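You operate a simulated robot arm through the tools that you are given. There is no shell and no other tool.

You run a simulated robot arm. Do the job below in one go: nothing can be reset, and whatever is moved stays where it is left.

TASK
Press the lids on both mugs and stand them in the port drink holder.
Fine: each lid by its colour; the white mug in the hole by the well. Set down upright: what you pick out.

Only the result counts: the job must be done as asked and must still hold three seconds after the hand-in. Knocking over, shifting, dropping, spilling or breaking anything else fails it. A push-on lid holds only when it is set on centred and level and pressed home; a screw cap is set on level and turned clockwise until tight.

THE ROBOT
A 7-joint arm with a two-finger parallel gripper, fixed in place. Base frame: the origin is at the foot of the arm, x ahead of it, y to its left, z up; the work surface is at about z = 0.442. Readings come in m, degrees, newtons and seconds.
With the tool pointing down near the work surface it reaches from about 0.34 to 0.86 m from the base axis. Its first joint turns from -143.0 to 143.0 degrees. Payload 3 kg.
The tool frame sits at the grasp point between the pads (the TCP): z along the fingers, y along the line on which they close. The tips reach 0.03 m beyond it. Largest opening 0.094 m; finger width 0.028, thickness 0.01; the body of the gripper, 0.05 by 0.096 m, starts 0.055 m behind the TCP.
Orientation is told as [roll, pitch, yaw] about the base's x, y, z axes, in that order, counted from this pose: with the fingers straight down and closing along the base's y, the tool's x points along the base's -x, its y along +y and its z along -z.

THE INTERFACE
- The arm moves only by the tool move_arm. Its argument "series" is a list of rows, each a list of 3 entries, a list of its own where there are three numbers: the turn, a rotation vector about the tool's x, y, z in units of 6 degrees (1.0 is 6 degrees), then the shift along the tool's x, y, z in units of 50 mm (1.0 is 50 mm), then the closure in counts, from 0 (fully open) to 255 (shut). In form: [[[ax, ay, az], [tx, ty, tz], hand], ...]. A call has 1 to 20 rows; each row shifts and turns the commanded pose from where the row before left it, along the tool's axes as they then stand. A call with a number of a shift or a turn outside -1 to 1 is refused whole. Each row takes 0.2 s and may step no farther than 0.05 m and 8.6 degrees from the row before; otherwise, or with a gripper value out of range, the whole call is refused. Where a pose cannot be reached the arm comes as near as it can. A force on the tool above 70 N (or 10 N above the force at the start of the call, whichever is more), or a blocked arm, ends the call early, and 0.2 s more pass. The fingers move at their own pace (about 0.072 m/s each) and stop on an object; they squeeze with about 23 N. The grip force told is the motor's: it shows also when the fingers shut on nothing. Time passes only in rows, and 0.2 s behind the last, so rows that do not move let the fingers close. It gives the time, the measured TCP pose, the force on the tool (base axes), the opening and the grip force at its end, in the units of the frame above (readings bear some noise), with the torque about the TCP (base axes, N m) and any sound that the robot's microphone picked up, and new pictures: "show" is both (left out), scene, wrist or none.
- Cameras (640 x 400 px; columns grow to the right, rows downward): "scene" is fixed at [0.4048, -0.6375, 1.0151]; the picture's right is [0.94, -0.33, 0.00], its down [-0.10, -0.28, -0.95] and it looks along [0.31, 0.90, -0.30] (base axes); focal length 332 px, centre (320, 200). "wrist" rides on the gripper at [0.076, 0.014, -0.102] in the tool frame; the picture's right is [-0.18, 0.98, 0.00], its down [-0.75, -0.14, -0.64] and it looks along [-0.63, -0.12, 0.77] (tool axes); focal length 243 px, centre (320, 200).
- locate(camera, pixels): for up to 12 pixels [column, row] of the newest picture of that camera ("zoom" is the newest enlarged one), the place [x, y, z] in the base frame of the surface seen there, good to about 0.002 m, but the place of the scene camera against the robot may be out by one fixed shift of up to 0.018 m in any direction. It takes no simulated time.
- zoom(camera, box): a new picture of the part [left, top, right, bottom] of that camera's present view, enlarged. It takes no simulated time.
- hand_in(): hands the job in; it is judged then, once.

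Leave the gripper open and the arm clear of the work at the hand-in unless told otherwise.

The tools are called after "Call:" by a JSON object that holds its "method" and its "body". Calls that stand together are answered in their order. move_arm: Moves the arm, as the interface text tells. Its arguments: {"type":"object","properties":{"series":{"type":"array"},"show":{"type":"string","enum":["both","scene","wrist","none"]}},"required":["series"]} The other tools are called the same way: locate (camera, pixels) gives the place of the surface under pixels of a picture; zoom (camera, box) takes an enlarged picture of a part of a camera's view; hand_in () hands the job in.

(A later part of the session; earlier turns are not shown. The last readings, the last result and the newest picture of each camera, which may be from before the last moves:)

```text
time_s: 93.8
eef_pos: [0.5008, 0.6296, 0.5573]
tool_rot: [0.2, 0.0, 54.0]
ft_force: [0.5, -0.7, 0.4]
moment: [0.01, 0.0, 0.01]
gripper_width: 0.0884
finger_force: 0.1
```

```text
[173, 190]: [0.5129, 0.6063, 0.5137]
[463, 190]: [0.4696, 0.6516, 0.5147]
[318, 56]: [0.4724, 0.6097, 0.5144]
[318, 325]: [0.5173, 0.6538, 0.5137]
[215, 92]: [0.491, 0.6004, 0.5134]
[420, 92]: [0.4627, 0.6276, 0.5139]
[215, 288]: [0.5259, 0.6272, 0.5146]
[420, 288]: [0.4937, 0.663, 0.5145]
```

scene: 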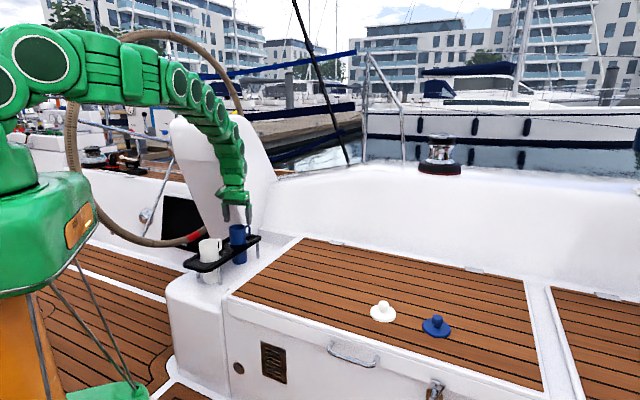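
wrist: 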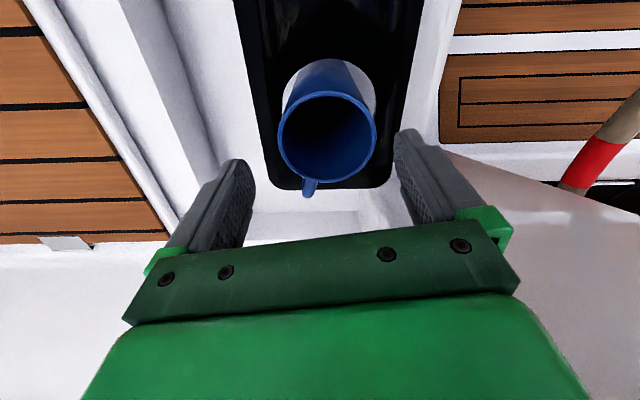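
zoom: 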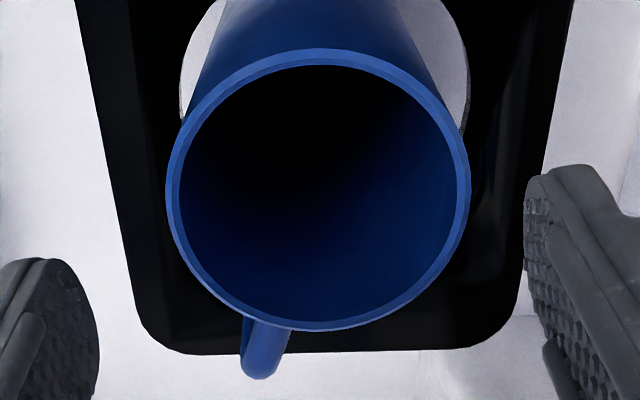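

Blue rim centre in the holder is ≈(0.495,0.631), rim z≈0.514. Now I move away from the pedestal, rise to z≈0.70 and turn to yaw 0 on the way to the lids.

Call:
{"method": "move_arm", "body": {"series": [[[0, 0, 0], [0, -0.8, -0.5], 15], [[0, 0, 0], [0, -0.8, -0.5], 15], [[0, 0, 0], [0, 0, -0.9], 0], [[0, 0, 0], [0, 0, -0.9], 0], [[0, 0, 1], [0, 0, 0], 0], [[0, 0, 1], [0, 0, 0], 0], [[0, 0, 1], [0, 0, 0], 0], [[0, 0, 1], [0, 0, 0], 0], [[0, 0, 1], [0, 0, 0], 0], [[0, 0, 1], [0, 0, 0], 0], [[0, 0, 1], [0, 0, 0], 0], [[0, 0, 1], [0, 0, 0], 0], [[0, 0, 1], [0, 0, 0], 0], [[0, 0, 0], [0, 0, 0], 0]], "show": "none"}}

Call:
{"method": "move_arm", "body": {"series": [[[0, 0, 0], [-0.2098, -0.8508, 0], 0], [[0, 0, 0], [-0.2098, -0.8508, 0], 0], [[0, 0, 0], [-0.2098, -0.8508, 0], 0], [[0, 0, 0], [-0.2098, -0.8508, 0], 0], [[0, 0, 0], [-0.2098, -0.8508, 0], 0], [[0, 0, 0], [-0.2098, -0.8508, 0], 0], [[0, 0, 0], [-0.2098, -0.8508, 0], 0], [[0, 0, 0], [-0.2098, -0.8508, 0], 0], [[0, 0, 0], [-0.2098, -0.8508, 0], 0], [[0, 0, 0], [-0.2098, -0.8508, 0], 0], [[0, 0, 0], [-0.2098, -0.8508, 0], 0], [[0, 0, 0], [-0.2098, -0.8508, 0], 0], [[0, 0, 0], [-0.2098, -0.8508, 0], 0], [[0, 0, 0], [0, 0, 0], 0], [[0, 0, 0], [0, 0, 0], 0]]}}

Call:
{"method": "zoom", "body": {"camera": "wrist", "box": [260, 120, 376, 230]}}

```text
time_s: 96.8
eef_pos: [0.5644, 0.5821, 0.6992]
tool_rot: [0.1, 0.0, -0.2]
ft_force: [0.7, -0.1, -0.2]
moment: [0.02, 0.03, 0.02]
gripper_width: 0.0942
finger_force: 0.0
```

```text
time_s: 100.0
eef_pos: [0.7028, 0.0307, 0.6963]
tool_rot: [0.3, 0.1, 0.0]
ft_force: [0.2, -0.4, -0.4]
moment: [0.0, -0.01, 0.03]
gripper_width: 0.094
finger_force: 0.0
```

scene: 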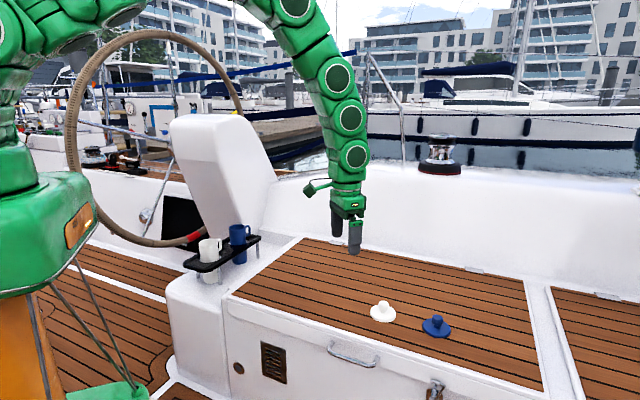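
wrist: 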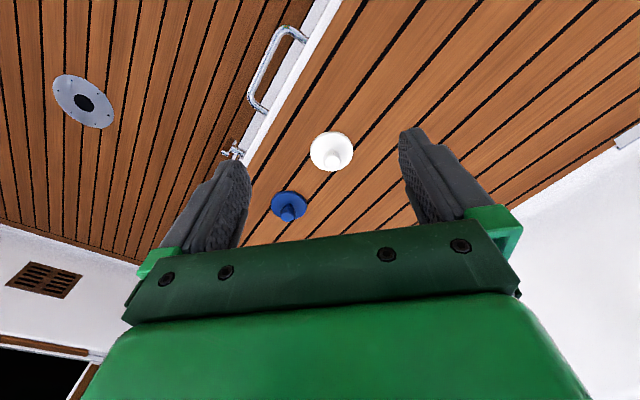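

```text
3.64 times, centred on (318, 175) of wrist
```

zoom: 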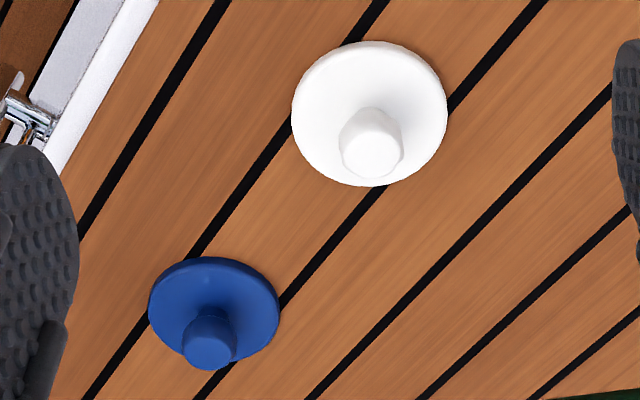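

Both lids lie as before. I read the white knob and disc.

Call:
{"method": "locate", "body": {"camera": "zoom", "pixels": [[372, 155], [352, 150], [394, 156], [372, 140], [372, 170], [296, 115], [444, 110], [362, 45], [325, 160], [430, 150], [208, 349], [208, 335]]}}

```text
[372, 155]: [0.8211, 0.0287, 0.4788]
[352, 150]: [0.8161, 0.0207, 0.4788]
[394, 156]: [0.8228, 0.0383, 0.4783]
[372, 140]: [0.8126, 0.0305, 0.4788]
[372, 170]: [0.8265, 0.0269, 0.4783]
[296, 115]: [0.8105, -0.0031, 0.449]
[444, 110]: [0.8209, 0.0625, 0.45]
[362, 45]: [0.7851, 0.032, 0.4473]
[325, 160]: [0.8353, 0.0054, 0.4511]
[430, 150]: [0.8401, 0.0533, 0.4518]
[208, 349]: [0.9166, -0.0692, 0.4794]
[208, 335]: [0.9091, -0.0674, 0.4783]
```

White knob centre is (0.8195,0.0293), about 19 mm wide. I move to hover above it with the fingers opened to about 0.05 m.

Call:
{"method": "move_arm", "body": {"series": [[[0, 0, 0], [-0.478, -0.003, 0.664], 120], [[0, 0, 0], [-0.478, -0.003, 0.664], 120], [[0, 0, 0], [-0.478, -0.003, 0.664], 120], [[0, 0, 0], [-0.478, -0.003, 0.664], 120], [[0, 0, 0], [-0.478, -0.003, 0.664], 120], [[0, 0, 0], [0, 0, 0], 120], [[0, 0, 0], [0, 0, 0], 120]]}}

Call:
{"method": "zoom", "body": {"camera": "wrist", "box": [240, 60, 420, 240]}}

```text
time_s: 101.6
eef_pos: [0.8184, 0.03, 0.5315]
tool_rot: [0.2, 0.0, 0.0]
ft_force: [-0.3, -0.1, -0.5]
moment: [-0.01, 0.0, -0.01]
gripper_width: 0.0499
finger_force: 0.0
```

scene: 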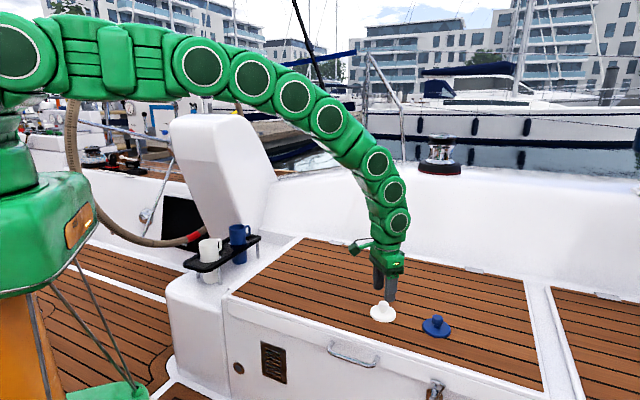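
wrist: 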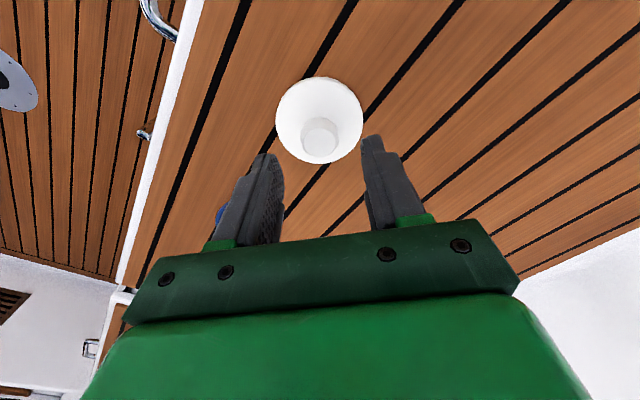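

```text
2.22 times, centred on (330, 150) of wrist
```

zoom: 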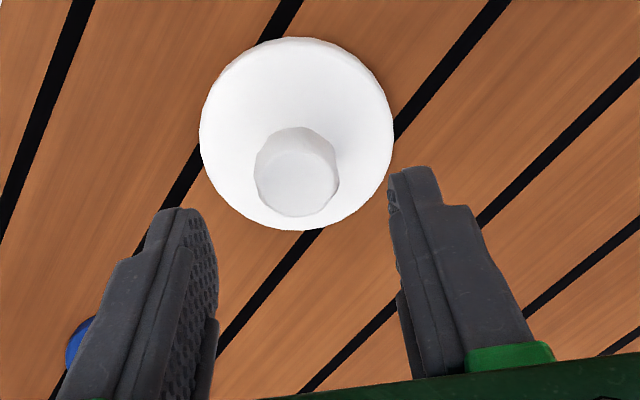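

The knob is exactly on the expected pixel (320,141), so I'm centred. I lower 45 mm so the tips stop about 3 mm above the disc.

Call:
{"method": "move_arm", "body": {"series": [[[0, 0, 0], [0, 0, 0.303], 120], [[0, 0, 0], [0, 0, 0.303], 120], [[0, 0, 0], [0, 0, 0.303], 120], [[0, 0, 0], [0, 0, 0], 120]]}}

Call:
{"method": "zoom", "body": {"camera": "scene", "box": [340, 240, 440, 340]}}

```text
time_s: 102.6
eef_pos: [0.8216, 0.0297, 0.4851]
tool_rot: [0.2, 0.0, 0.0]
ft_force: [0.1, 0.5, 0.5]
moment: [0.01, -0.02, 0.01]
gripper_width: 0.0498
finger_force: 0.0
```

scene: 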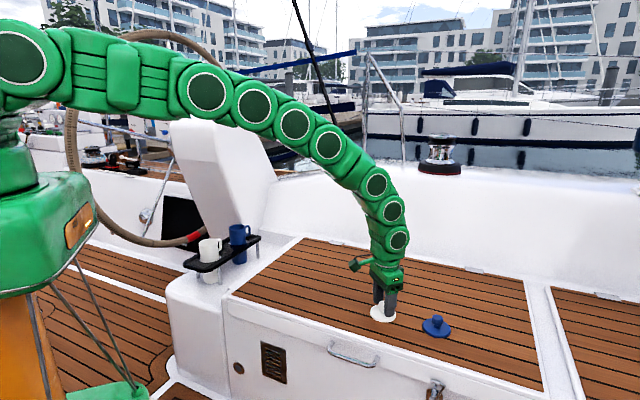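
wrist: 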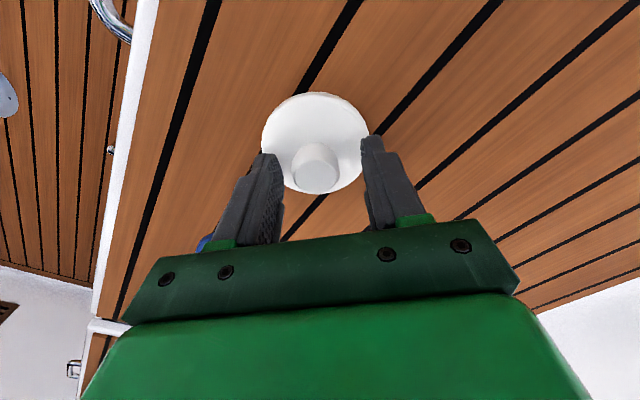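

```text
4.00 times, centred on (390, 290) of scene
```

zoom: 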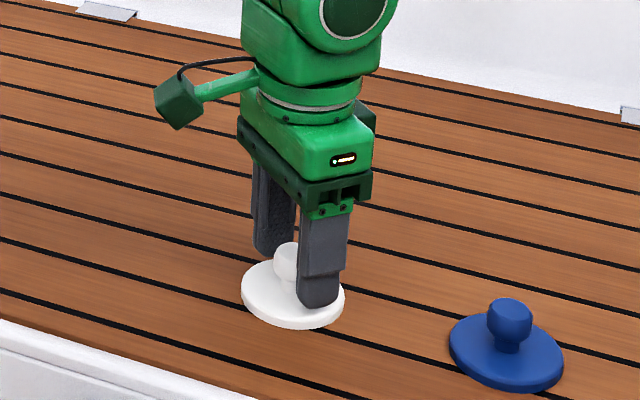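

Fingers straddle the knob. I close, then lift 20 mm as a trial.

Call:
{"method": "move_arm", "body": {"series": [[[0, 0, 0], [0, 0, 0], 255], [[0, 0, 0], [0, 0, 0], 255], [[0, 0, 0], [0, 0, 0], 255], [[0, 0, 0], [0, 0, 0], 255]], "show": "none"}}

Call:
{"method": "move_arm", "body": {"series": [[[0, 0, 0], [0, 0, -0.2], 255], [[0, 0, 0], [0, 0, -0.2], 255], [[0, 0, 0], [0, 0, 0], 255], [[0, 0, 0], [0, 0, 0], 255]]}}

Call:
{"method": "zoom", "body": {"camera": "scene", "box": [340, 230, 440, 330]}}

Call:
{"method": "zoom", "body": {"camera": "wrist", "box": [240, 80, 400, 220]}}

```text
time_s: 103.6
eef_pos: [0.8216, 0.0313, 0.4856]
tool_rot: [0.1, 0.2, 0.0]
ft_force: [0.6, -0.4, 0.4]
moment: [-0.03, -0.02, -0.02]
gripper_width: 0.0265
finger_force: 22.9
```

```text
time_s: 104.6
eef_pos: [0.8208, 0.0308, 0.504]
tool_rot: [0.3, 0.1, -0.1]
ft_force: [0.6, -0.9, -0.7]
moment: [0.04, 0.01, -0.01]
gripper_width: 0.0263
finger_force: 23.3
```

scene: 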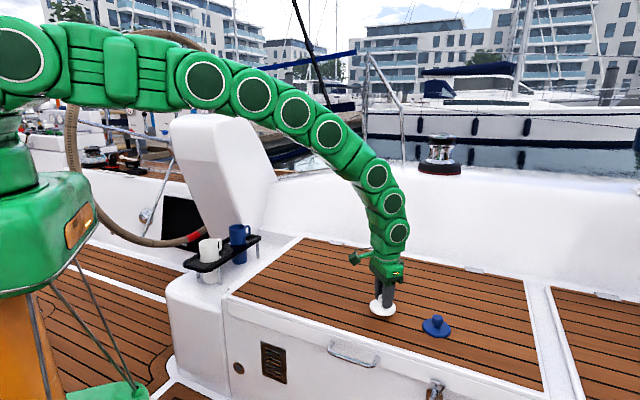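
wrist: 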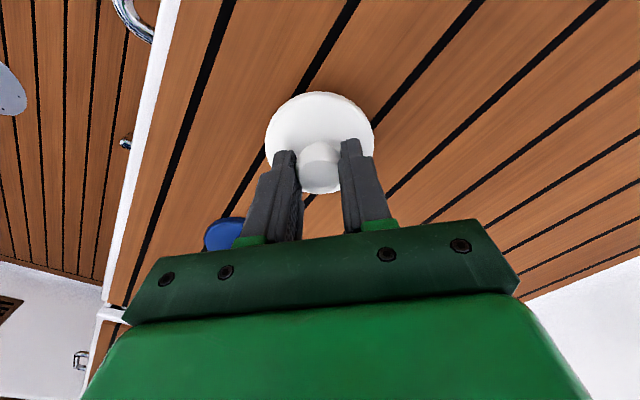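

```text
4.00 times, centred on (390, 280) of scene
```

zoom: 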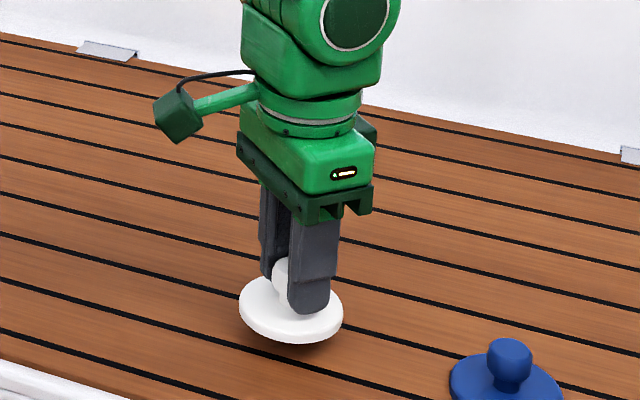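

```text
2.86 times, centred on (320, 150) of wrist
```

zoom: 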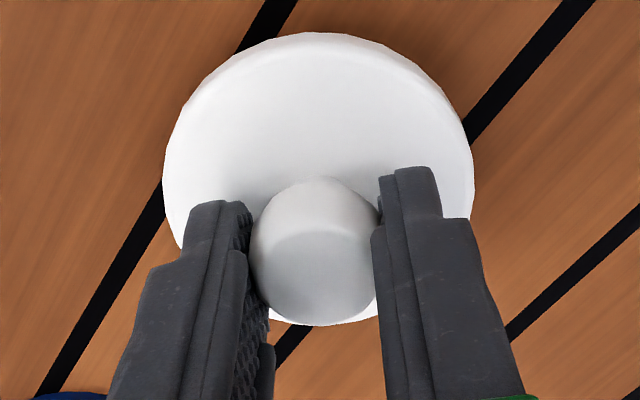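

The lid is lifted on its knob (0.0264 m). I check whether its disc is level.

Call:
{"method": "locate", "body": {"camera": "zoom", "pixels": [[310, 60], [230, 90], [400, 90], [185, 160], [455, 160], [310, 120], [315, 280], [290, 310], [200, 190], [340, 150], [350, 318]]}}

```text
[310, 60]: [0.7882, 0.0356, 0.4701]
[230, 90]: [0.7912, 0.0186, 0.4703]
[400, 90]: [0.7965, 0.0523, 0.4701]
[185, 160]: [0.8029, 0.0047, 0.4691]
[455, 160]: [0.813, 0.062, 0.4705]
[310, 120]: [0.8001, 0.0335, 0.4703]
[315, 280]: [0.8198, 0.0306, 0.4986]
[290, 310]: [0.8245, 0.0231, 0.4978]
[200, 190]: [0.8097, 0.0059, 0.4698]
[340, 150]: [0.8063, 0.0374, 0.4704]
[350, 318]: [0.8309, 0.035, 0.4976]
```

The lid's disc is level (z=0.470 all round). I raise to z≈0.62 and yaw to 54°, keeping the lid gripped.

Call:
{"method": "move_arm", "body": {"series": [[[0, 0, 0], [0, 0, -0.57], 255], [[0, 0, 0], [0, 0, -0.87], 255], [[0, 0, 0], [0, 0, -0.87], 255], [[0, 0, -1], [0, 0, 0], 255], [[0, 0, -1], [0, 0, 0], 255], [[0, 0, -1], [0, 0, 0], 255], [[0, 0, -1], [0, 0, 0], 255], [[0, 0, -1], [0, 0, 0], 255], [[0, 0, -1], [0, 0, 0], 255], [[0, 0, -1], [0, 0, 0], 255], [[0, 0, -1], [0, 0, 0], 255], [[0, 0, -1], [0, 0, 0], 255], [[0, 0, 0], [0, 0, 0], 255]]}}

```text
time_s: 107.4
eef_pos: [0.8203, 0.0284, 0.6218]
tool_rot: [0.1, -0.1, 53.9]
ft_force: [-1.0, 0.0, 0.1]
moment: [-0.03, 0.05, -0.02]
gripper_width: 0.0264
finger_force: 22.9
```

scene: 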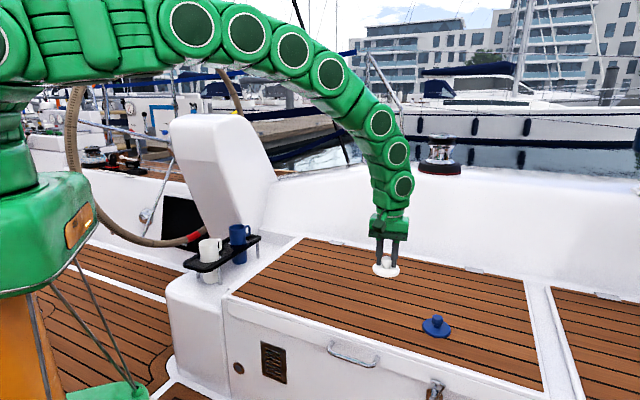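
wrist: 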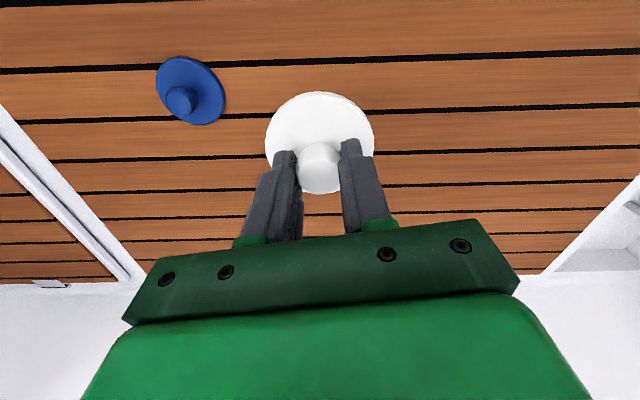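

The lid is held steady. I travel to a viewing point near (0.458,0.471), where the white mug should appear beside the lid.

Call:
{"method": "move_arm", "body": {"series": [[[0, 0, 0], [-0.1034, 0.3944, 0], 255], [[0, 0, 0], [-0.2069, 0.7887, 0], 255], [[0, 0, 0], [-0.2069, 0.7887, 0], 255], [[0, 0, 0], [-0.2069, 0.7887, 0], 255], [[0, 0, 0], [-0.2069, 0.7887, 0], 255], [[0, 0, 0], [-0.2069, 0.7887, 0], 255], [[0, 0, 0], [-0.2069, 0.7887, 0], 255], [[0, 0, 0], [-0.2069, 0.7887, 0], 255], [[0, 0, 0], [-0.2069, 0.7887, 0], 255], [[0, 0, 0], [-0.2069, 0.7887, 0], 255], [[0, 0, 0], [-0.2069, 0.7887, 0], 255], [[0, 0, 0], [-0.2069, 0.7887, 0], 255], [[0, 0, 0], [-0.2069, 0.7887, 0], 255], [[0, 0, 0], [-0.2069, 0.7887, 0], 255], [[0, 0, 0], [-0.1034, 0.3944, 0], 255], [[0, 0, 0], [0, 0, 0.4], 255], [[0, 0, 0], [0, 0, 0], 255], [[0, 0, 0], [0, 0, 0], 255]]}}

Call:
{"method": "zoom", "body": {"camera": "wrist", "box": [370, 70, 510, 190]}}

```text
time_s: 111.2
eef_pos: [0.4563, 0.4676, 0.6039]
tool_rot: [0.1, -0.1, 54.0]
ft_force: [0.1, 0.1, -0.3]
moment: [-0.03, 0.04, 0.01]
gripper_width: 0.0267
finger_force: 22.9
```

scene: 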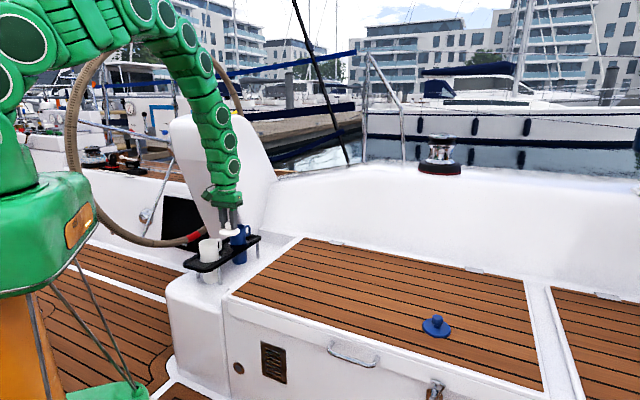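
wrist: 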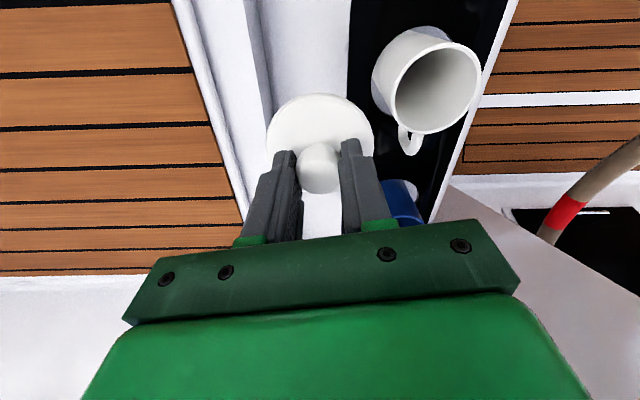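

```text
3.33 times, centred on (440, 130) of wrist
```

zoom: 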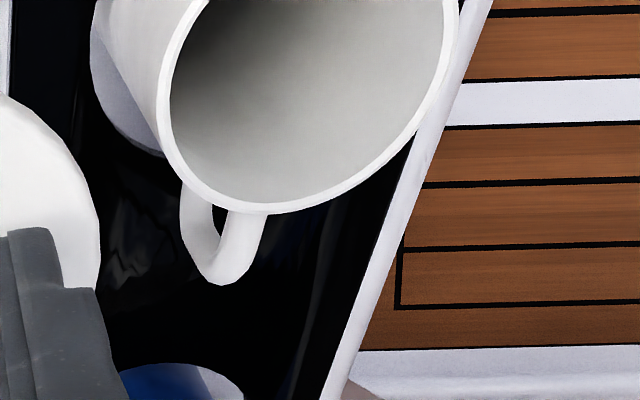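

The white mug's full rim is visible around wrist (437,88). I zoom in to it and read the rim.

Call:
{"method": "zoom", "body": {"camera": "wrist", "box": [375, 25, 500, 150]}}

```text
3.20 times, centred on (438, 88) of wrist
```

zoom: 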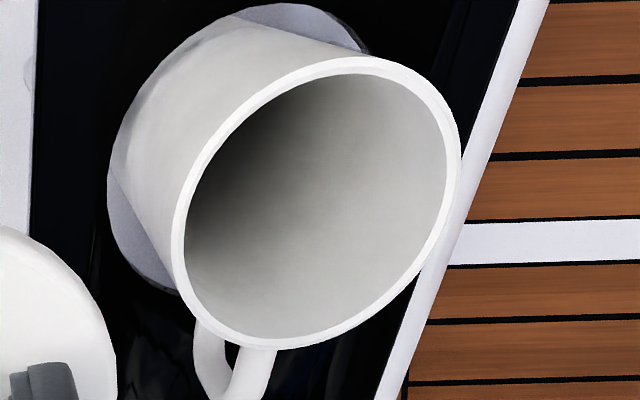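

Call:
{"method": "locate", "body": {"camera": "zoom", "pixels": [[178, 240], [207, 152], [256, 97], [345, 65], [425, 100], [453, 165], [436, 235], [385, 303], [280, 344], [210, 313]]}}

```text
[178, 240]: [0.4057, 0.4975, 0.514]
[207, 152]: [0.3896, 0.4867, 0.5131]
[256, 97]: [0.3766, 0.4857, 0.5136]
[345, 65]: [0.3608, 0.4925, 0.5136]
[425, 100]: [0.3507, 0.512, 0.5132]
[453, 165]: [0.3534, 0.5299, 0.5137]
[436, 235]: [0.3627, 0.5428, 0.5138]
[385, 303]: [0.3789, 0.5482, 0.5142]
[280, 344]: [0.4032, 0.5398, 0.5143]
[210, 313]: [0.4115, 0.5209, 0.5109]
```

White mug rim centre fits to (0.3813,0.5170), z=0.5137, level. Now I measure the held lid's centre in the same view so the relative shift is exact.

Call:
{"method": "zoom", "body": {"camera": "wrist", "box": [255, 80, 385, 205]}}

```text
3.20 times, centred on (320, 142) of wrist
```

zoom: 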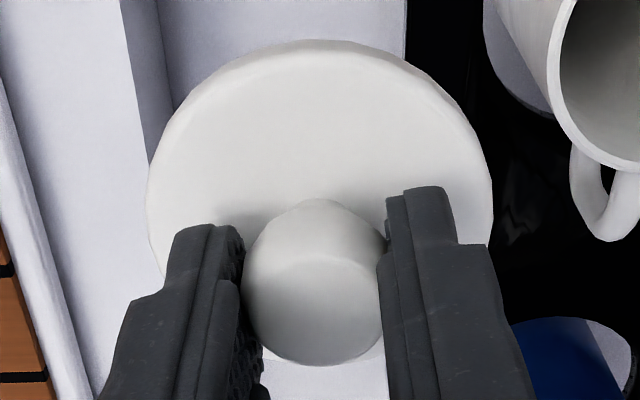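

Call:
{"method": "locate", "body": {"camera": "zoom", "pixels": [[157, 190], [172, 145], [205, 100], [255, 67], [320, 52], [385, 66], [435, 102], [470, 150], [484, 200], [315, 312], [262, 300], [372, 310]]}}

```text
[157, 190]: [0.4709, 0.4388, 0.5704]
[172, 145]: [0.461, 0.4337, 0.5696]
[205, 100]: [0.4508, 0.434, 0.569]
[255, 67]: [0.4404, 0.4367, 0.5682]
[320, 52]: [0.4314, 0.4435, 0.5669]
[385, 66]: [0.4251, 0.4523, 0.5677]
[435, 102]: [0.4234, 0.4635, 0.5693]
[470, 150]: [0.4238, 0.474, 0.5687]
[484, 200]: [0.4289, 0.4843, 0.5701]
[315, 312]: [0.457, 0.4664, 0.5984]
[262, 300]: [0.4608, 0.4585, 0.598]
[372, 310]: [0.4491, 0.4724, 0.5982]
```

The lid's disc and knob centre both come out at (0.4555,0.4661), so I need a relative shift of (−0.0742,+0.0509). I move over the white mug and lower to about 10 mm above the rim.

Call:
{"method": "move_arm", "body": {"series": [[[0, 0, 0], [0.0163, 0.6, 0], 255], [[0, 0, 0], [0.0163, 0.6, 0], 255], [[0, 0, 0], [0.0163, 0.598, 0], 255], [[0, 0, 0], [0, 0, 0.326], 255], [[0, 0, 0], [0, 0, 0.326], 255], [[0, 0, 0], [0, 0, 0], 255], [[0, 0, 0], [0, 0, 0], 255]]}}

Call:
{"method": "zoom", "body": {"camera": "wrist", "box": [240, 60, 400, 210]}}

Call:
{"method": "zoom", "body": {"camera": "scene", "box": [175, 200, 265, 275]}}

```text
time_s: 112.8
eef_pos: [0.3854, 0.5207, 0.568]
tool_rot: [0.1, -0.1, 54.0]
ft_force: [-0.1, 0.7, -0.4]
moment: [-0.01, -0.03, -0.02]
gripper_width: 0.0266
finger_force: 22.7
```

scene: 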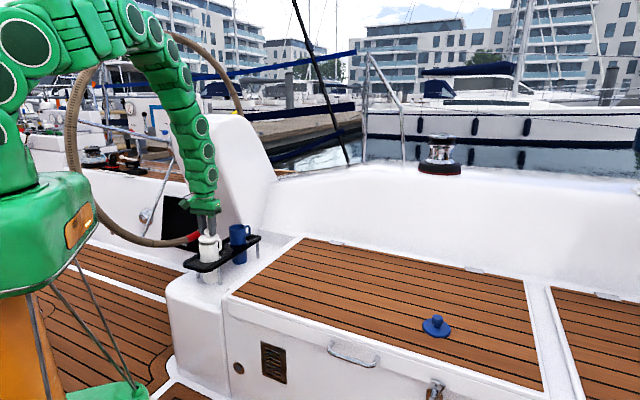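
wrist: 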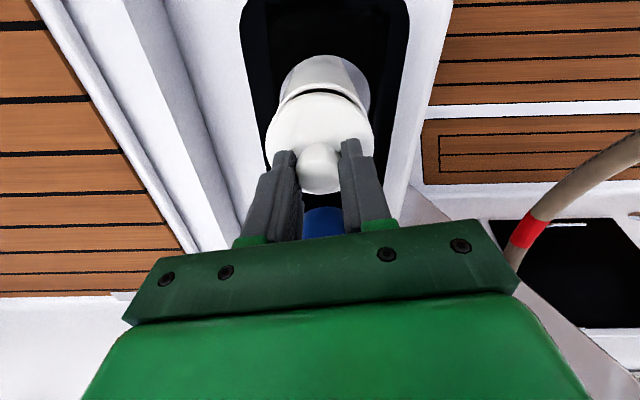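

```text
2.67 times, centred on (320, 135) of wrist
```

zoom: 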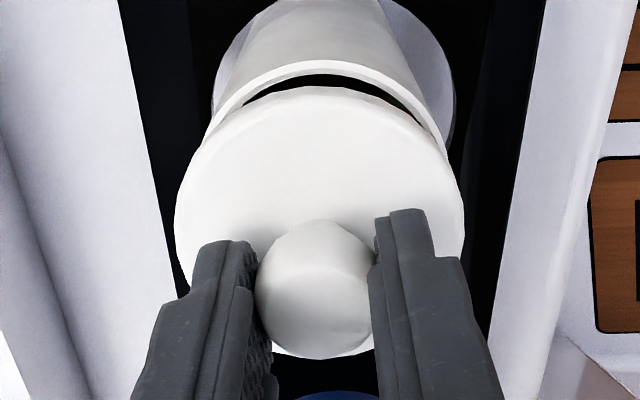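

```text
5.33 times, centred on (220, 238) of scene
```

zoom: 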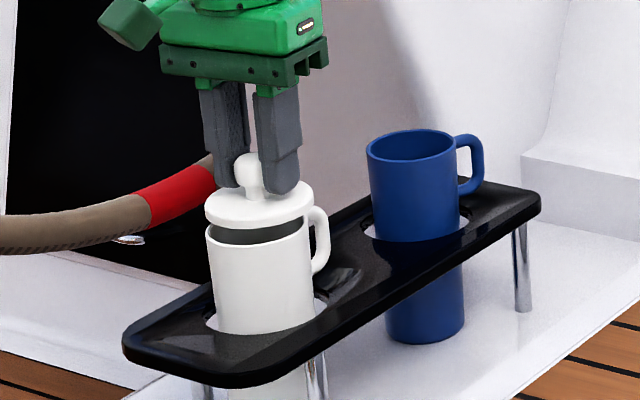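

The lid hovers over the mug with a small gap. I verify centring by locating the visible rim arc and the lid edge in this zoomed wrist view.

Call:
{"method": "zoom", "body": {"camera": "wrist", "box": [255, 70, 385, 190]}}

```text
3.33 times, centred on (320, 130) of wrist
```

zoom: 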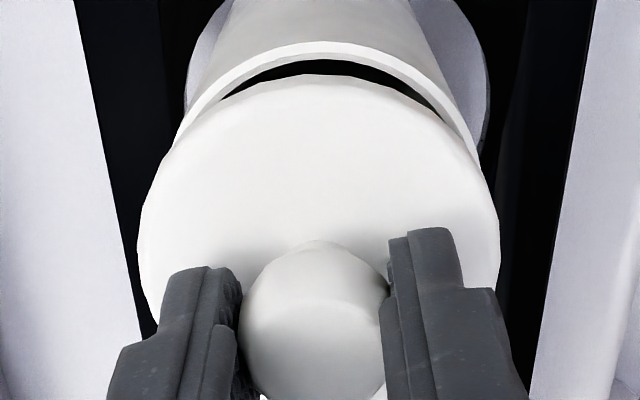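

Call:
{"method": "locate", "body": {"camera": "zoom", "pixels": [[325, 50], [265, 60], [385, 63], [222, 87], [425, 92], [195, 120]]}}

Call:
{"method": "locate", "body": {"camera": "zoom", "pixels": [[325, 88], [260, 97], [390, 99], [205, 135], [440, 137], [165, 185], [475, 185], [148, 230], [488, 230], [250, 320], [378, 320], [315, 345]]}}

```text
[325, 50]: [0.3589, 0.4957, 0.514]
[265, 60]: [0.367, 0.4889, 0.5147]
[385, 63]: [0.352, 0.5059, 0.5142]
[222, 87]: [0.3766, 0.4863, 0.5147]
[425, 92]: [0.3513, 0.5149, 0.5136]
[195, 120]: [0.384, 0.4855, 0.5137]
```

```text
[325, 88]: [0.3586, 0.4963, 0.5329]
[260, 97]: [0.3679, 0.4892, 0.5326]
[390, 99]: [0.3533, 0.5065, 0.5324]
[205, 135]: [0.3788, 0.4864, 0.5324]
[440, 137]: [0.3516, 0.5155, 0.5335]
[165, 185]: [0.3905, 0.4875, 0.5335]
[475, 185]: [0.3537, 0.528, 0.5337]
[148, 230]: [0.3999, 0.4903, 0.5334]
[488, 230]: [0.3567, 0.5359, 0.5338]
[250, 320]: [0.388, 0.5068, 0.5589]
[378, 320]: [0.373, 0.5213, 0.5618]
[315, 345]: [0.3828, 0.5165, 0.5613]
```

The lid centre is ≈(0.3835,0.5183) against the rim centre (0.3812,0.5169), about 2.5 mm off. I correct by (−2.2,−1.3) mm and lower 5 mm.

Call:
{"method": "move_arm", "body": {"series": [[[0, 0, 0], [0.047, 0.02, 0], 255], [[0, 0, 0], [0, 0, 0.1], 255], [[0, 0, 0], [0, 0, 0], 255], [[0, 0, 0], [0, 0, 0], 255]]}}

Call:
{"method": "zoom", "body": {"camera": "scene", "box": [185, 220, 245, 265]}}

Call:
{"method": "zoom", "body": {"camera": "wrist", "box": [255, 70, 385, 190]}}

```text
time_s: 113.8
eef_pos: [0.3818, 0.5189, 0.5641]
tool_rot: [0.2, -0.1, 54.0]
ft_force: [-0.7, -0.2, -0.9]
moment: [0.01, -0.03, 0.02]
gripper_width: 0.0265
finger_force: 23.1
```

scene: 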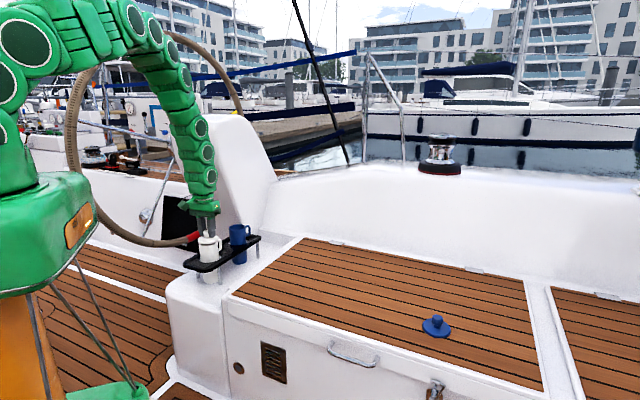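
wrist: 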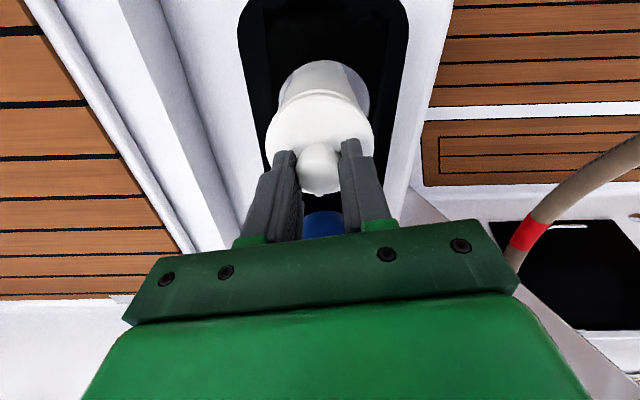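

```text
8.89 times, centred on (215, 242) of scene
```

zoom: 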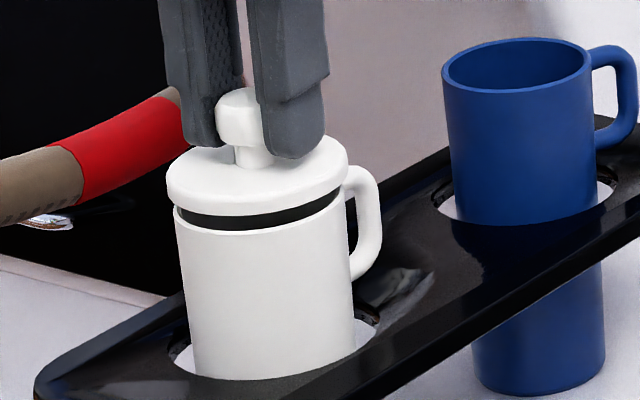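

```text
3.33 times, centred on (320, 130) of wrist
```

zoom: 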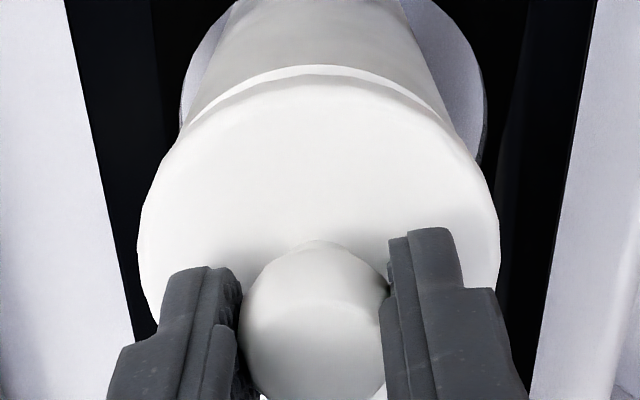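

Call:
{"method": "locate", "body": {"camera": "zoom", "pixels": [[325, 69], [270, 75], [385, 81], [230, 96], [420, 102], [325, 62]]}}

Call:
{"method": "locate", "body": {"camera": "zoom", "pixels": [[325, 92], [260, 101], [390, 103], [210, 135], [436, 137], [165, 187], [473, 187], [148, 232], [487, 232]]}}

```text
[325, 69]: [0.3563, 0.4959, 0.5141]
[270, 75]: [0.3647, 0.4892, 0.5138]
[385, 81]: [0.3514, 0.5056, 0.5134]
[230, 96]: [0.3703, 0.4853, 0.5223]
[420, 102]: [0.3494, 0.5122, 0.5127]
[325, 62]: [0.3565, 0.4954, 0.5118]
```

```text
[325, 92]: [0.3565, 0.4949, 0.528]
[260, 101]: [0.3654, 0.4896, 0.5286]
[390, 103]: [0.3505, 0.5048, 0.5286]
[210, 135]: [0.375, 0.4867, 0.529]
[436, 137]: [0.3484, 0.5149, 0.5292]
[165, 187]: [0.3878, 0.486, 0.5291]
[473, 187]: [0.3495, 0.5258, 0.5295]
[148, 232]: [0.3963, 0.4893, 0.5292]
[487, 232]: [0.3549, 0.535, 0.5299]
```

Lid and rim now agree to under 1 mm. I lower in 2 mm steps, watching force for first contact.

Call:
{"method": "move_arm", "body": {"series": [[[0, 0, 0], [0, 0, 0.04], 255], [[0, 0, 0], [0, 0, 0.04], 255], [[0, 0, 0], [0, 0, 0], 255]], "show": "none"}}

Call:
{"method": "move_arm", "body": {"series": [[[0, 0, 0], [0, 0, 0.03], 255], [[0, 0, 0], [0, 0, 0], 255]], "show": "none"}}

Call:
{"method": "zoom", "body": {"camera": "scene", "box": [185, 220, 245, 265]}}

```text
time_s: 114.6
eef_pos: [0.3829, 0.5191, 0.5596]
tool_rot: [0.1, -0.1, 54.0]
ft_force: [-0.2, 0.0, 0.0]
moment: [-0.02, 0.0, 0.02]
gripper_width: 0.0263
finger_force: 23.0
```

```text
time_s: 115.2
eef_pos: [0.3831, 0.518, 0.5591]
tool_rot: [0.3, -0.1, 54.0]
ft_force: [0.1, -0.6, -1.2]
moment: [0.03, -0.01, -0.01]
gripper_width: 0.0265
finger_force: 23.0
```

```text
8.89 times, centred on (215, 242) of scene
```

zoom: 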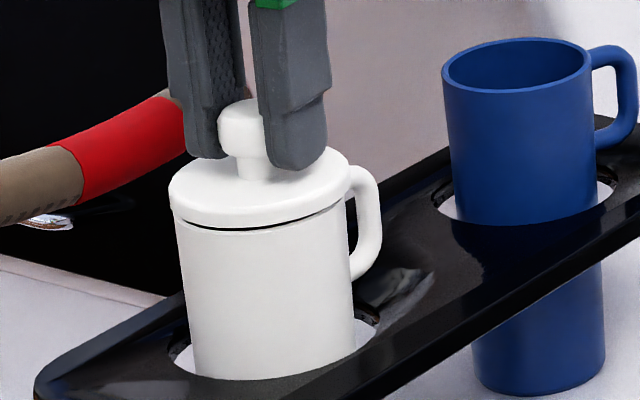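

Almost closed: a thin even dark gap remains. I continue down by 1.5 mm steps.

Call:
{"method": "move_arm", "body": {"series": [[[0, 0, 0], [0, 0, 0.03], 255], [[0, 0, 0], [0, 0, 0], 255]], "show": "none"}}

Call:
{"method": "move_arm", "body": {"series": [[[0, 0, 0], [0, 0, 0.03], 255], [[0, 0, 0], [0, 0, 0], 255]], "show": "none"}}

Call:
{"method": "zoom", "body": {"camera": "scene", "box": [185, 220, 245, 265]}}

```text
time_s: 115.8
eef_pos: [0.3821, 0.5197, 0.556]
tool_rot: [0.2, -0.2, 53.9]
ft_force: [-0.3, 0.8, -0.4]
moment: [0.0, -0.01, 0.01]
gripper_width: 0.0264
finger_force: 23.1
```

```text
time_s: 116.4
eef_pos: [0.3826, 0.5194, 0.5552]
tool_rot: [0.1, 0.0, 54.1]
ft_force: [-0.8, -0.8, 7.1]
moment: [-0.12, 0.1, -0.03]
gripper_width: 0.0265
finger_force: 23.2
heard: snap
```

```text
8.89 times, centred on (215, 242) of scene
```

zoom: 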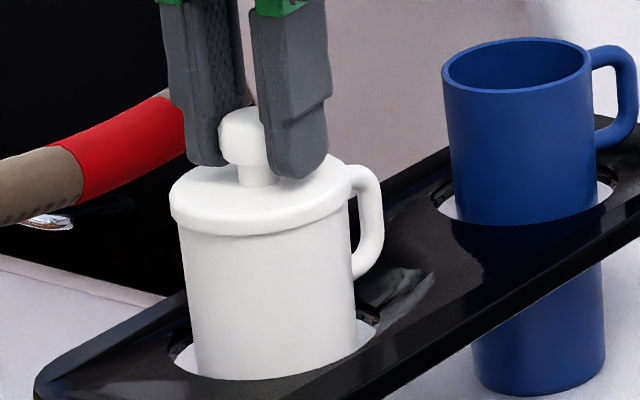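

A "snap" was heard at about 7 N and the gap is closed. I press 1.5 mm more to be sure it's home, then back off that amount and release.

Call:
{"method": "move_arm", "body": {"series": [[[0, 0, 0], [0, 0, 0.03], 255], [[0, 0, 0], [0, 0, 0], 255]], "show": "none"}}

```text
time_s: 117.0
eef_pos: [0.3837, 0.5205, 0.5536]
tool_rot: [0.2, -0.3, 53.9]
ft_force: [-2.1, -1.6, 24.9]
moment: [0.03, -0.03, 0.02]
gripper_width: 0.0269
finger_force: 23.4
```

The press reached 25 N with no further travel, so the lid is home. I ease up 1.5 mm and open the fingers to about 0.05 m.

Call:
{"method": "move_arm", "body": {"series": [[[0, 0, 0], [0, 0, -0.03], 255], [[0, 0, 0], [0, 0, 0], 200], [[0, 0, 0], [0, 0, 0], 150], [[0, 0, 0], [0, 0, 0], 120], [[0, 0, 0], [0, 0, 0], 120]]}}

Call:
{"method": "zoom", "body": {"camera": "scene", "box": [185, 220, 245, 265]}}

```text
time_s: 118.2
eef_pos: [0.3835, 0.5198, 0.5565]
tool_rot: [0.2, -0.1, 53.8]
ft_force: [0.4, -0.4, 0.8]
moment: [-0.02, 0.01, -0.01]
gripper_width: 0.0498
finger_force: 0.0
```

scene: 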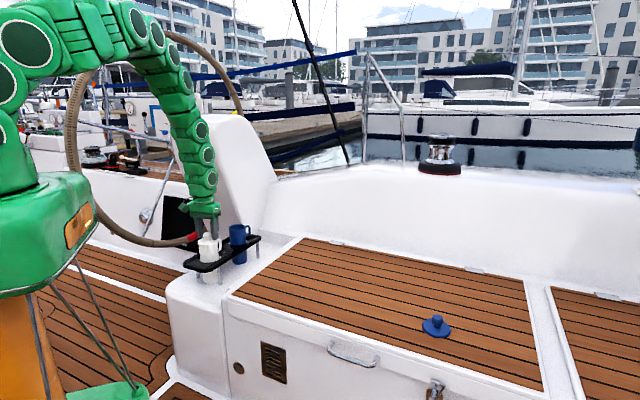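
wrist: 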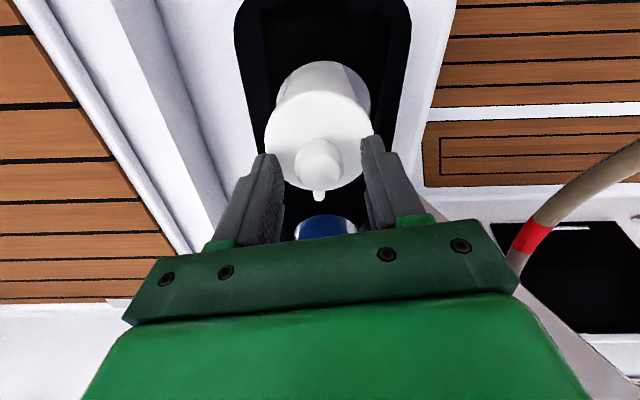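

```text
8.89 times, centred on (215, 242) of scene
```

zoom: 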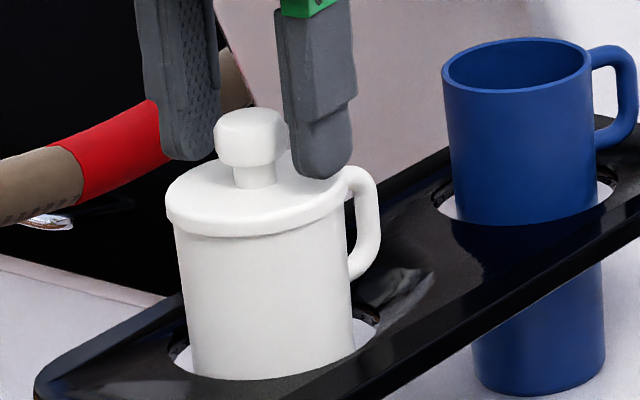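

White mug is lidded and standing. I rise 0.12 m, turn to yaw 0, and travel toward the blue lid.

Call:
{"method": "move_arm", "body": {"series": [[[0, 0, 0], [0, 0, -0.6], 120], [[0, 0, 0], [0, 0, -0.9], 120], [[0, 0, 0], [0, 0, -0.9], 120], [[0, 0, 1], [0, 0, 0], 120], [[0, 0, 1], [0, 0, 0], 120], [[0, 0, 1], [0, 0, 0], 120], [[0, 0, 1], [0, 0, 0], 120], [[0, 0, 1], [0, 0, 0], 120], [[0, 0, 1], [0, 0, 0], 120], [[0, 0, 1], [0, 0, 0], 120], [[0, 0, 1], [0, 0, 0], 120], [[0, 0, 1], [0, 0, 0], 120], [[0, 0, 0], [0, 0, 0], 120]], "show": "scene"}}

Call:
{"method": "move_arm", "body": {"series": [[[0, 0, 0], [-0.523, -0.737, 0], 120], [[0, 0, 0], [-0.523, -0.737, 0], 120], [[0, 0, 0], [-0.523, -0.737, 0], 120], [[0, 0, 0], [-0.523, -0.737, 0], 120], [[0, 0, 0], [-0.523, -0.737, 0], 120], [[0, 0, 0], [-0.523, -0.737, 0], 120], [[0, 0, 0], [-0.523, -0.737, 0], 120], [[0, 0, 0], [-0.523, -0.737, 0], 120], [[0, 0, 0], [-0.523, -0.737, 0], 120], [[0, 0, 0], [-0.523, -0.737, 0], 120], [[0, 0, 0], [-0.523, -0.737, 0], 120], [[0, 0, 0], [-0.523, -0.737, 0], 120], [[0, 0, 0], [-0.523, -0.737, 0], 120], [[0, 0, 0], [-0.523, -0.737, 0], 120], [[0, 0, 0], [-0.523, -0.737, 0], 120], [[0, 0, 0], [-0.523, -0.737, 0], 120], [[0, 0, 0], [0, 0, 0], 120], [[0, 0, 0], [0, 0, 0], 120]]}}

```text
time_s: 121.0
eef_pos: [0.3826, 0.519, 0.6754]
tool_rot: [0.2, 0.0, -0.1]
ft_force: [-0.4, 0.7, 0.6]
moment: [-0.01, 0.02, -0.01]
gripper_width: 0.0499
finger_force: 0.0
```

scene: 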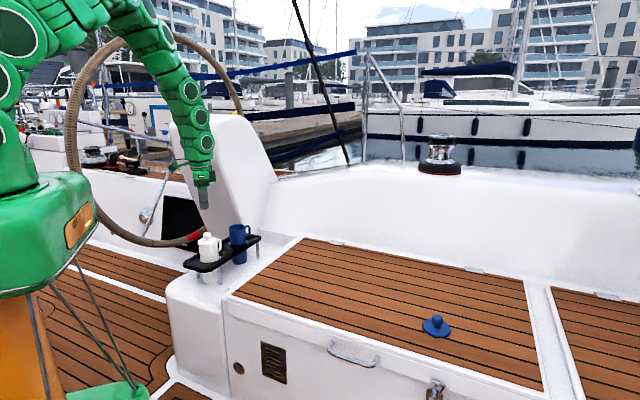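

```text
time_s: 124.8
eef_pos: [0.8024, -0.0737, 0.6725]
tool_rot: [0.1, 0.1, -0.1]
ft_force: [0.5, -0.2, -0.1]
moment: [-0.01, 0.02, 0.0]
gripper_width: 0.0497
finger_force: 0.1
```

scene: 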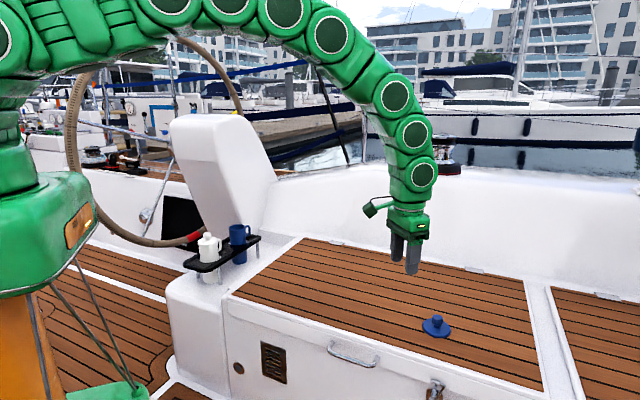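
wrist: 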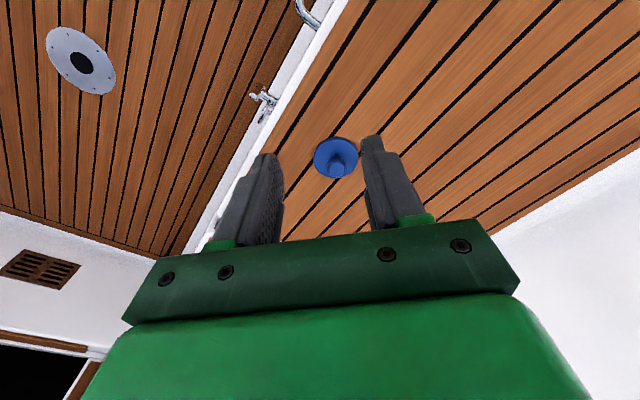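

The blue lid is in view at wrist (335,157). I zoom in and measure the knob and disc.

Call:
{"method": "zoom", "body": {"camera": "wrist", "box": [300, 125, 370, 190]}}

```text
6.15 times, centred on (335, 158) of wrist
```

zoom: 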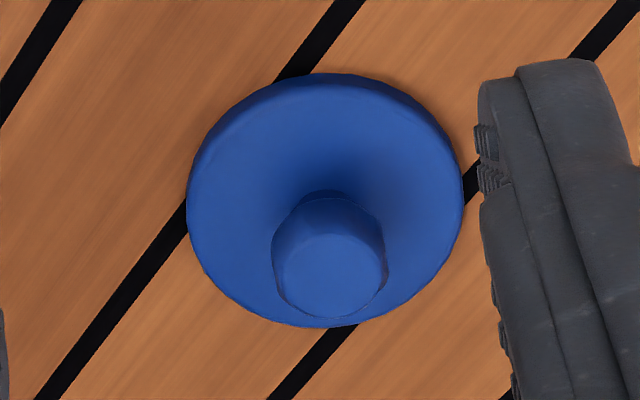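

Call:
{"method": "locate", "body": {"camera": "zoom", "pixels": [[331, 274], [280, 265], [382, 268], [331, 240], [331, 308], [195, 190], [455, 190], [325, 85], [215, 260], [435, 265]]}}

```text
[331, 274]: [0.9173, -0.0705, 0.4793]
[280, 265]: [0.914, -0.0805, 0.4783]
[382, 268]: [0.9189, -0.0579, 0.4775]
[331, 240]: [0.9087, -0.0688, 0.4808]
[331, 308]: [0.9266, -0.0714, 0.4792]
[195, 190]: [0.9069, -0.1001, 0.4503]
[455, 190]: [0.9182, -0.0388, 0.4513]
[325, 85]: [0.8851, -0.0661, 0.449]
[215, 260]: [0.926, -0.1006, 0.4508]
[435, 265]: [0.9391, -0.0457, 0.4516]
```

Blue knob centre is (0.917,−0.070), out of straight-down reach. I tilt the tool 25° outward and move to a hover 80 mm back along the tool axis.

Call:
{"method": "move_arm", "body": {"series": [[[0, -0.8333, 0], [0, 0, 0], 120], [[0, -0.8333, 0], [0, 0, 0], 120], [[0, -0.8333, 0], [0, 0, 0], 120], [[0, -0.8333, 0], [0, 0, 0], 120], [[0, -0.8334, 0], [0, 0, 0], 120], [[0, 0, 0], [-0.097, -0.0035, 0.6755], 120], [[0, 0, 0], [-0.097, -0.0035, 0.6755], 120], [[0, 0, 0], [-0.097, -0.0035, 0.6755], 120], [[0, 0, 0], [-0.097, -0.0035, 0.6755], 120], [[0, 0, 0], [0, 0, 0], 120], [[0, 0, 0], [0, 0, 0], 120]]}}

Call:
{"method": "zoom", "body": {"camera": "wrist", "box": [240, 60, 400, 220]}}

```text
time_s: 127.2
eef_pos: [0.8748, -0.0714, 0.5579]
tool_rot: [0.2, -24.9, -0.1]
ft_force: [-0.3, -0.2, -0.8]
moment: [0.02, 0.01, 0.0]
gripper_width: 0.0498
finger_force: 0.1
```

scene: 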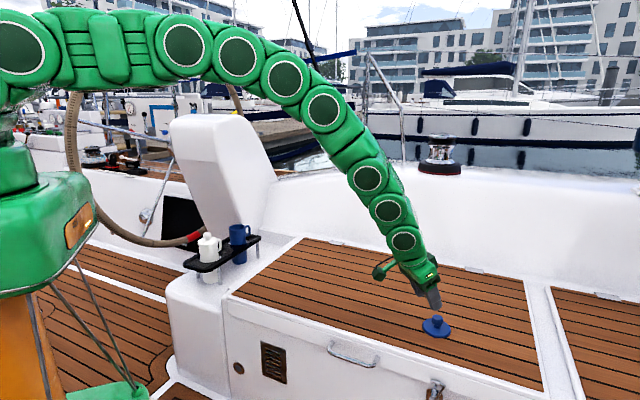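
wrist: 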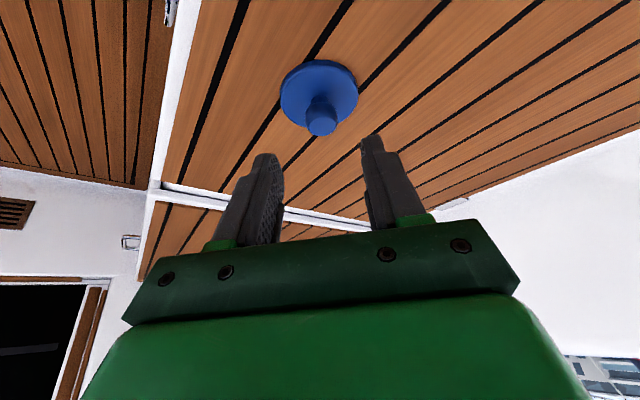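

```text
2.50 times, centred on (320, 140) of wrist
```

zoom: 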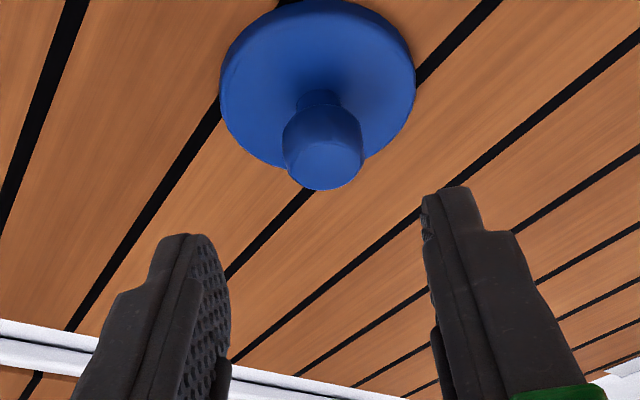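

Pose reached, and the knob is at the predicted pixel (321,116). I advance 80 mm along the tool axis.

Call:
{"method": "move_arm", "body": {"series": [[[0, 0, 0], [0, 0, 0.4], 120], [[0, 0, 0], [0, 0, 0.4], 120], [[0, 0, 0], [0, 0, 0.4], 120], [[0, 0, 0], [0, 0, 0.2], 120], [[0, 0, 0], [0, 0, 0], 120]], "show": "wrist"}}

Call:
{"method": "zoom", "body": {"camera": "wrist", "box": [240, 80, 400, 220]}}

Call:
{"method": "zoom", "body": {"camera": "scene", "box": [390, 250, 480, 345]}}

```text
time_s: 128.4
eef_pos: [0.9046, -0.0729, 0.4956]
tool_rot: [0.2, -25.0, -0.1]
ft_force: [0.1, 0.1, 0.4]
moment: [-0.02, 0.01, -0.03]
gripper_width: 0.05
finger_force: 0.0
```

wrist: 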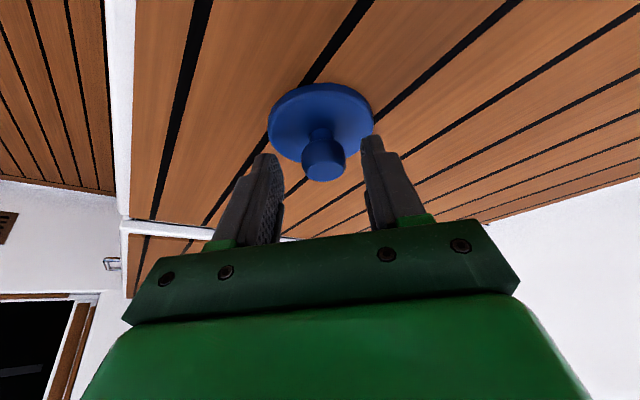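

```text
2.86 times, centred on (320, 150) of wrist
```

zoom: 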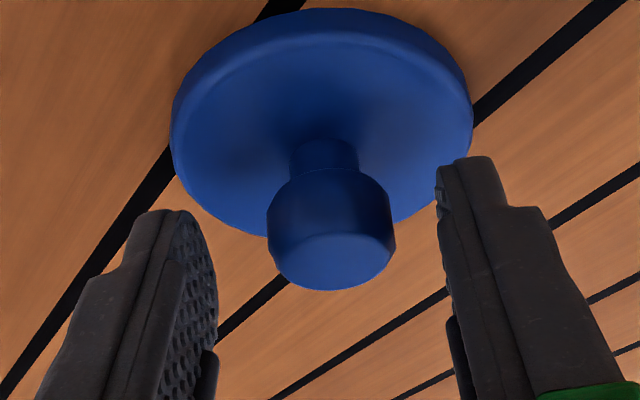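

```text
4.21 times, centred on (435, 298) of scene
```

zoom: 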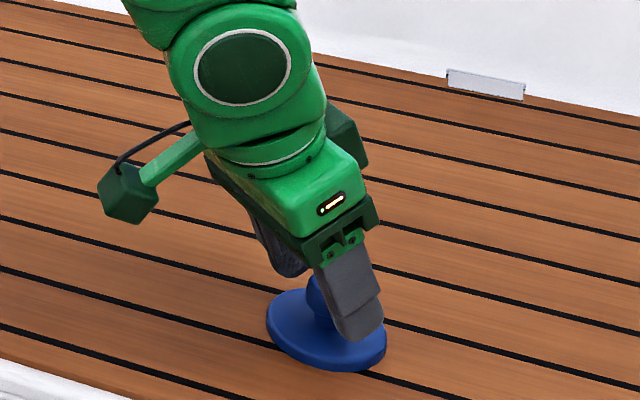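

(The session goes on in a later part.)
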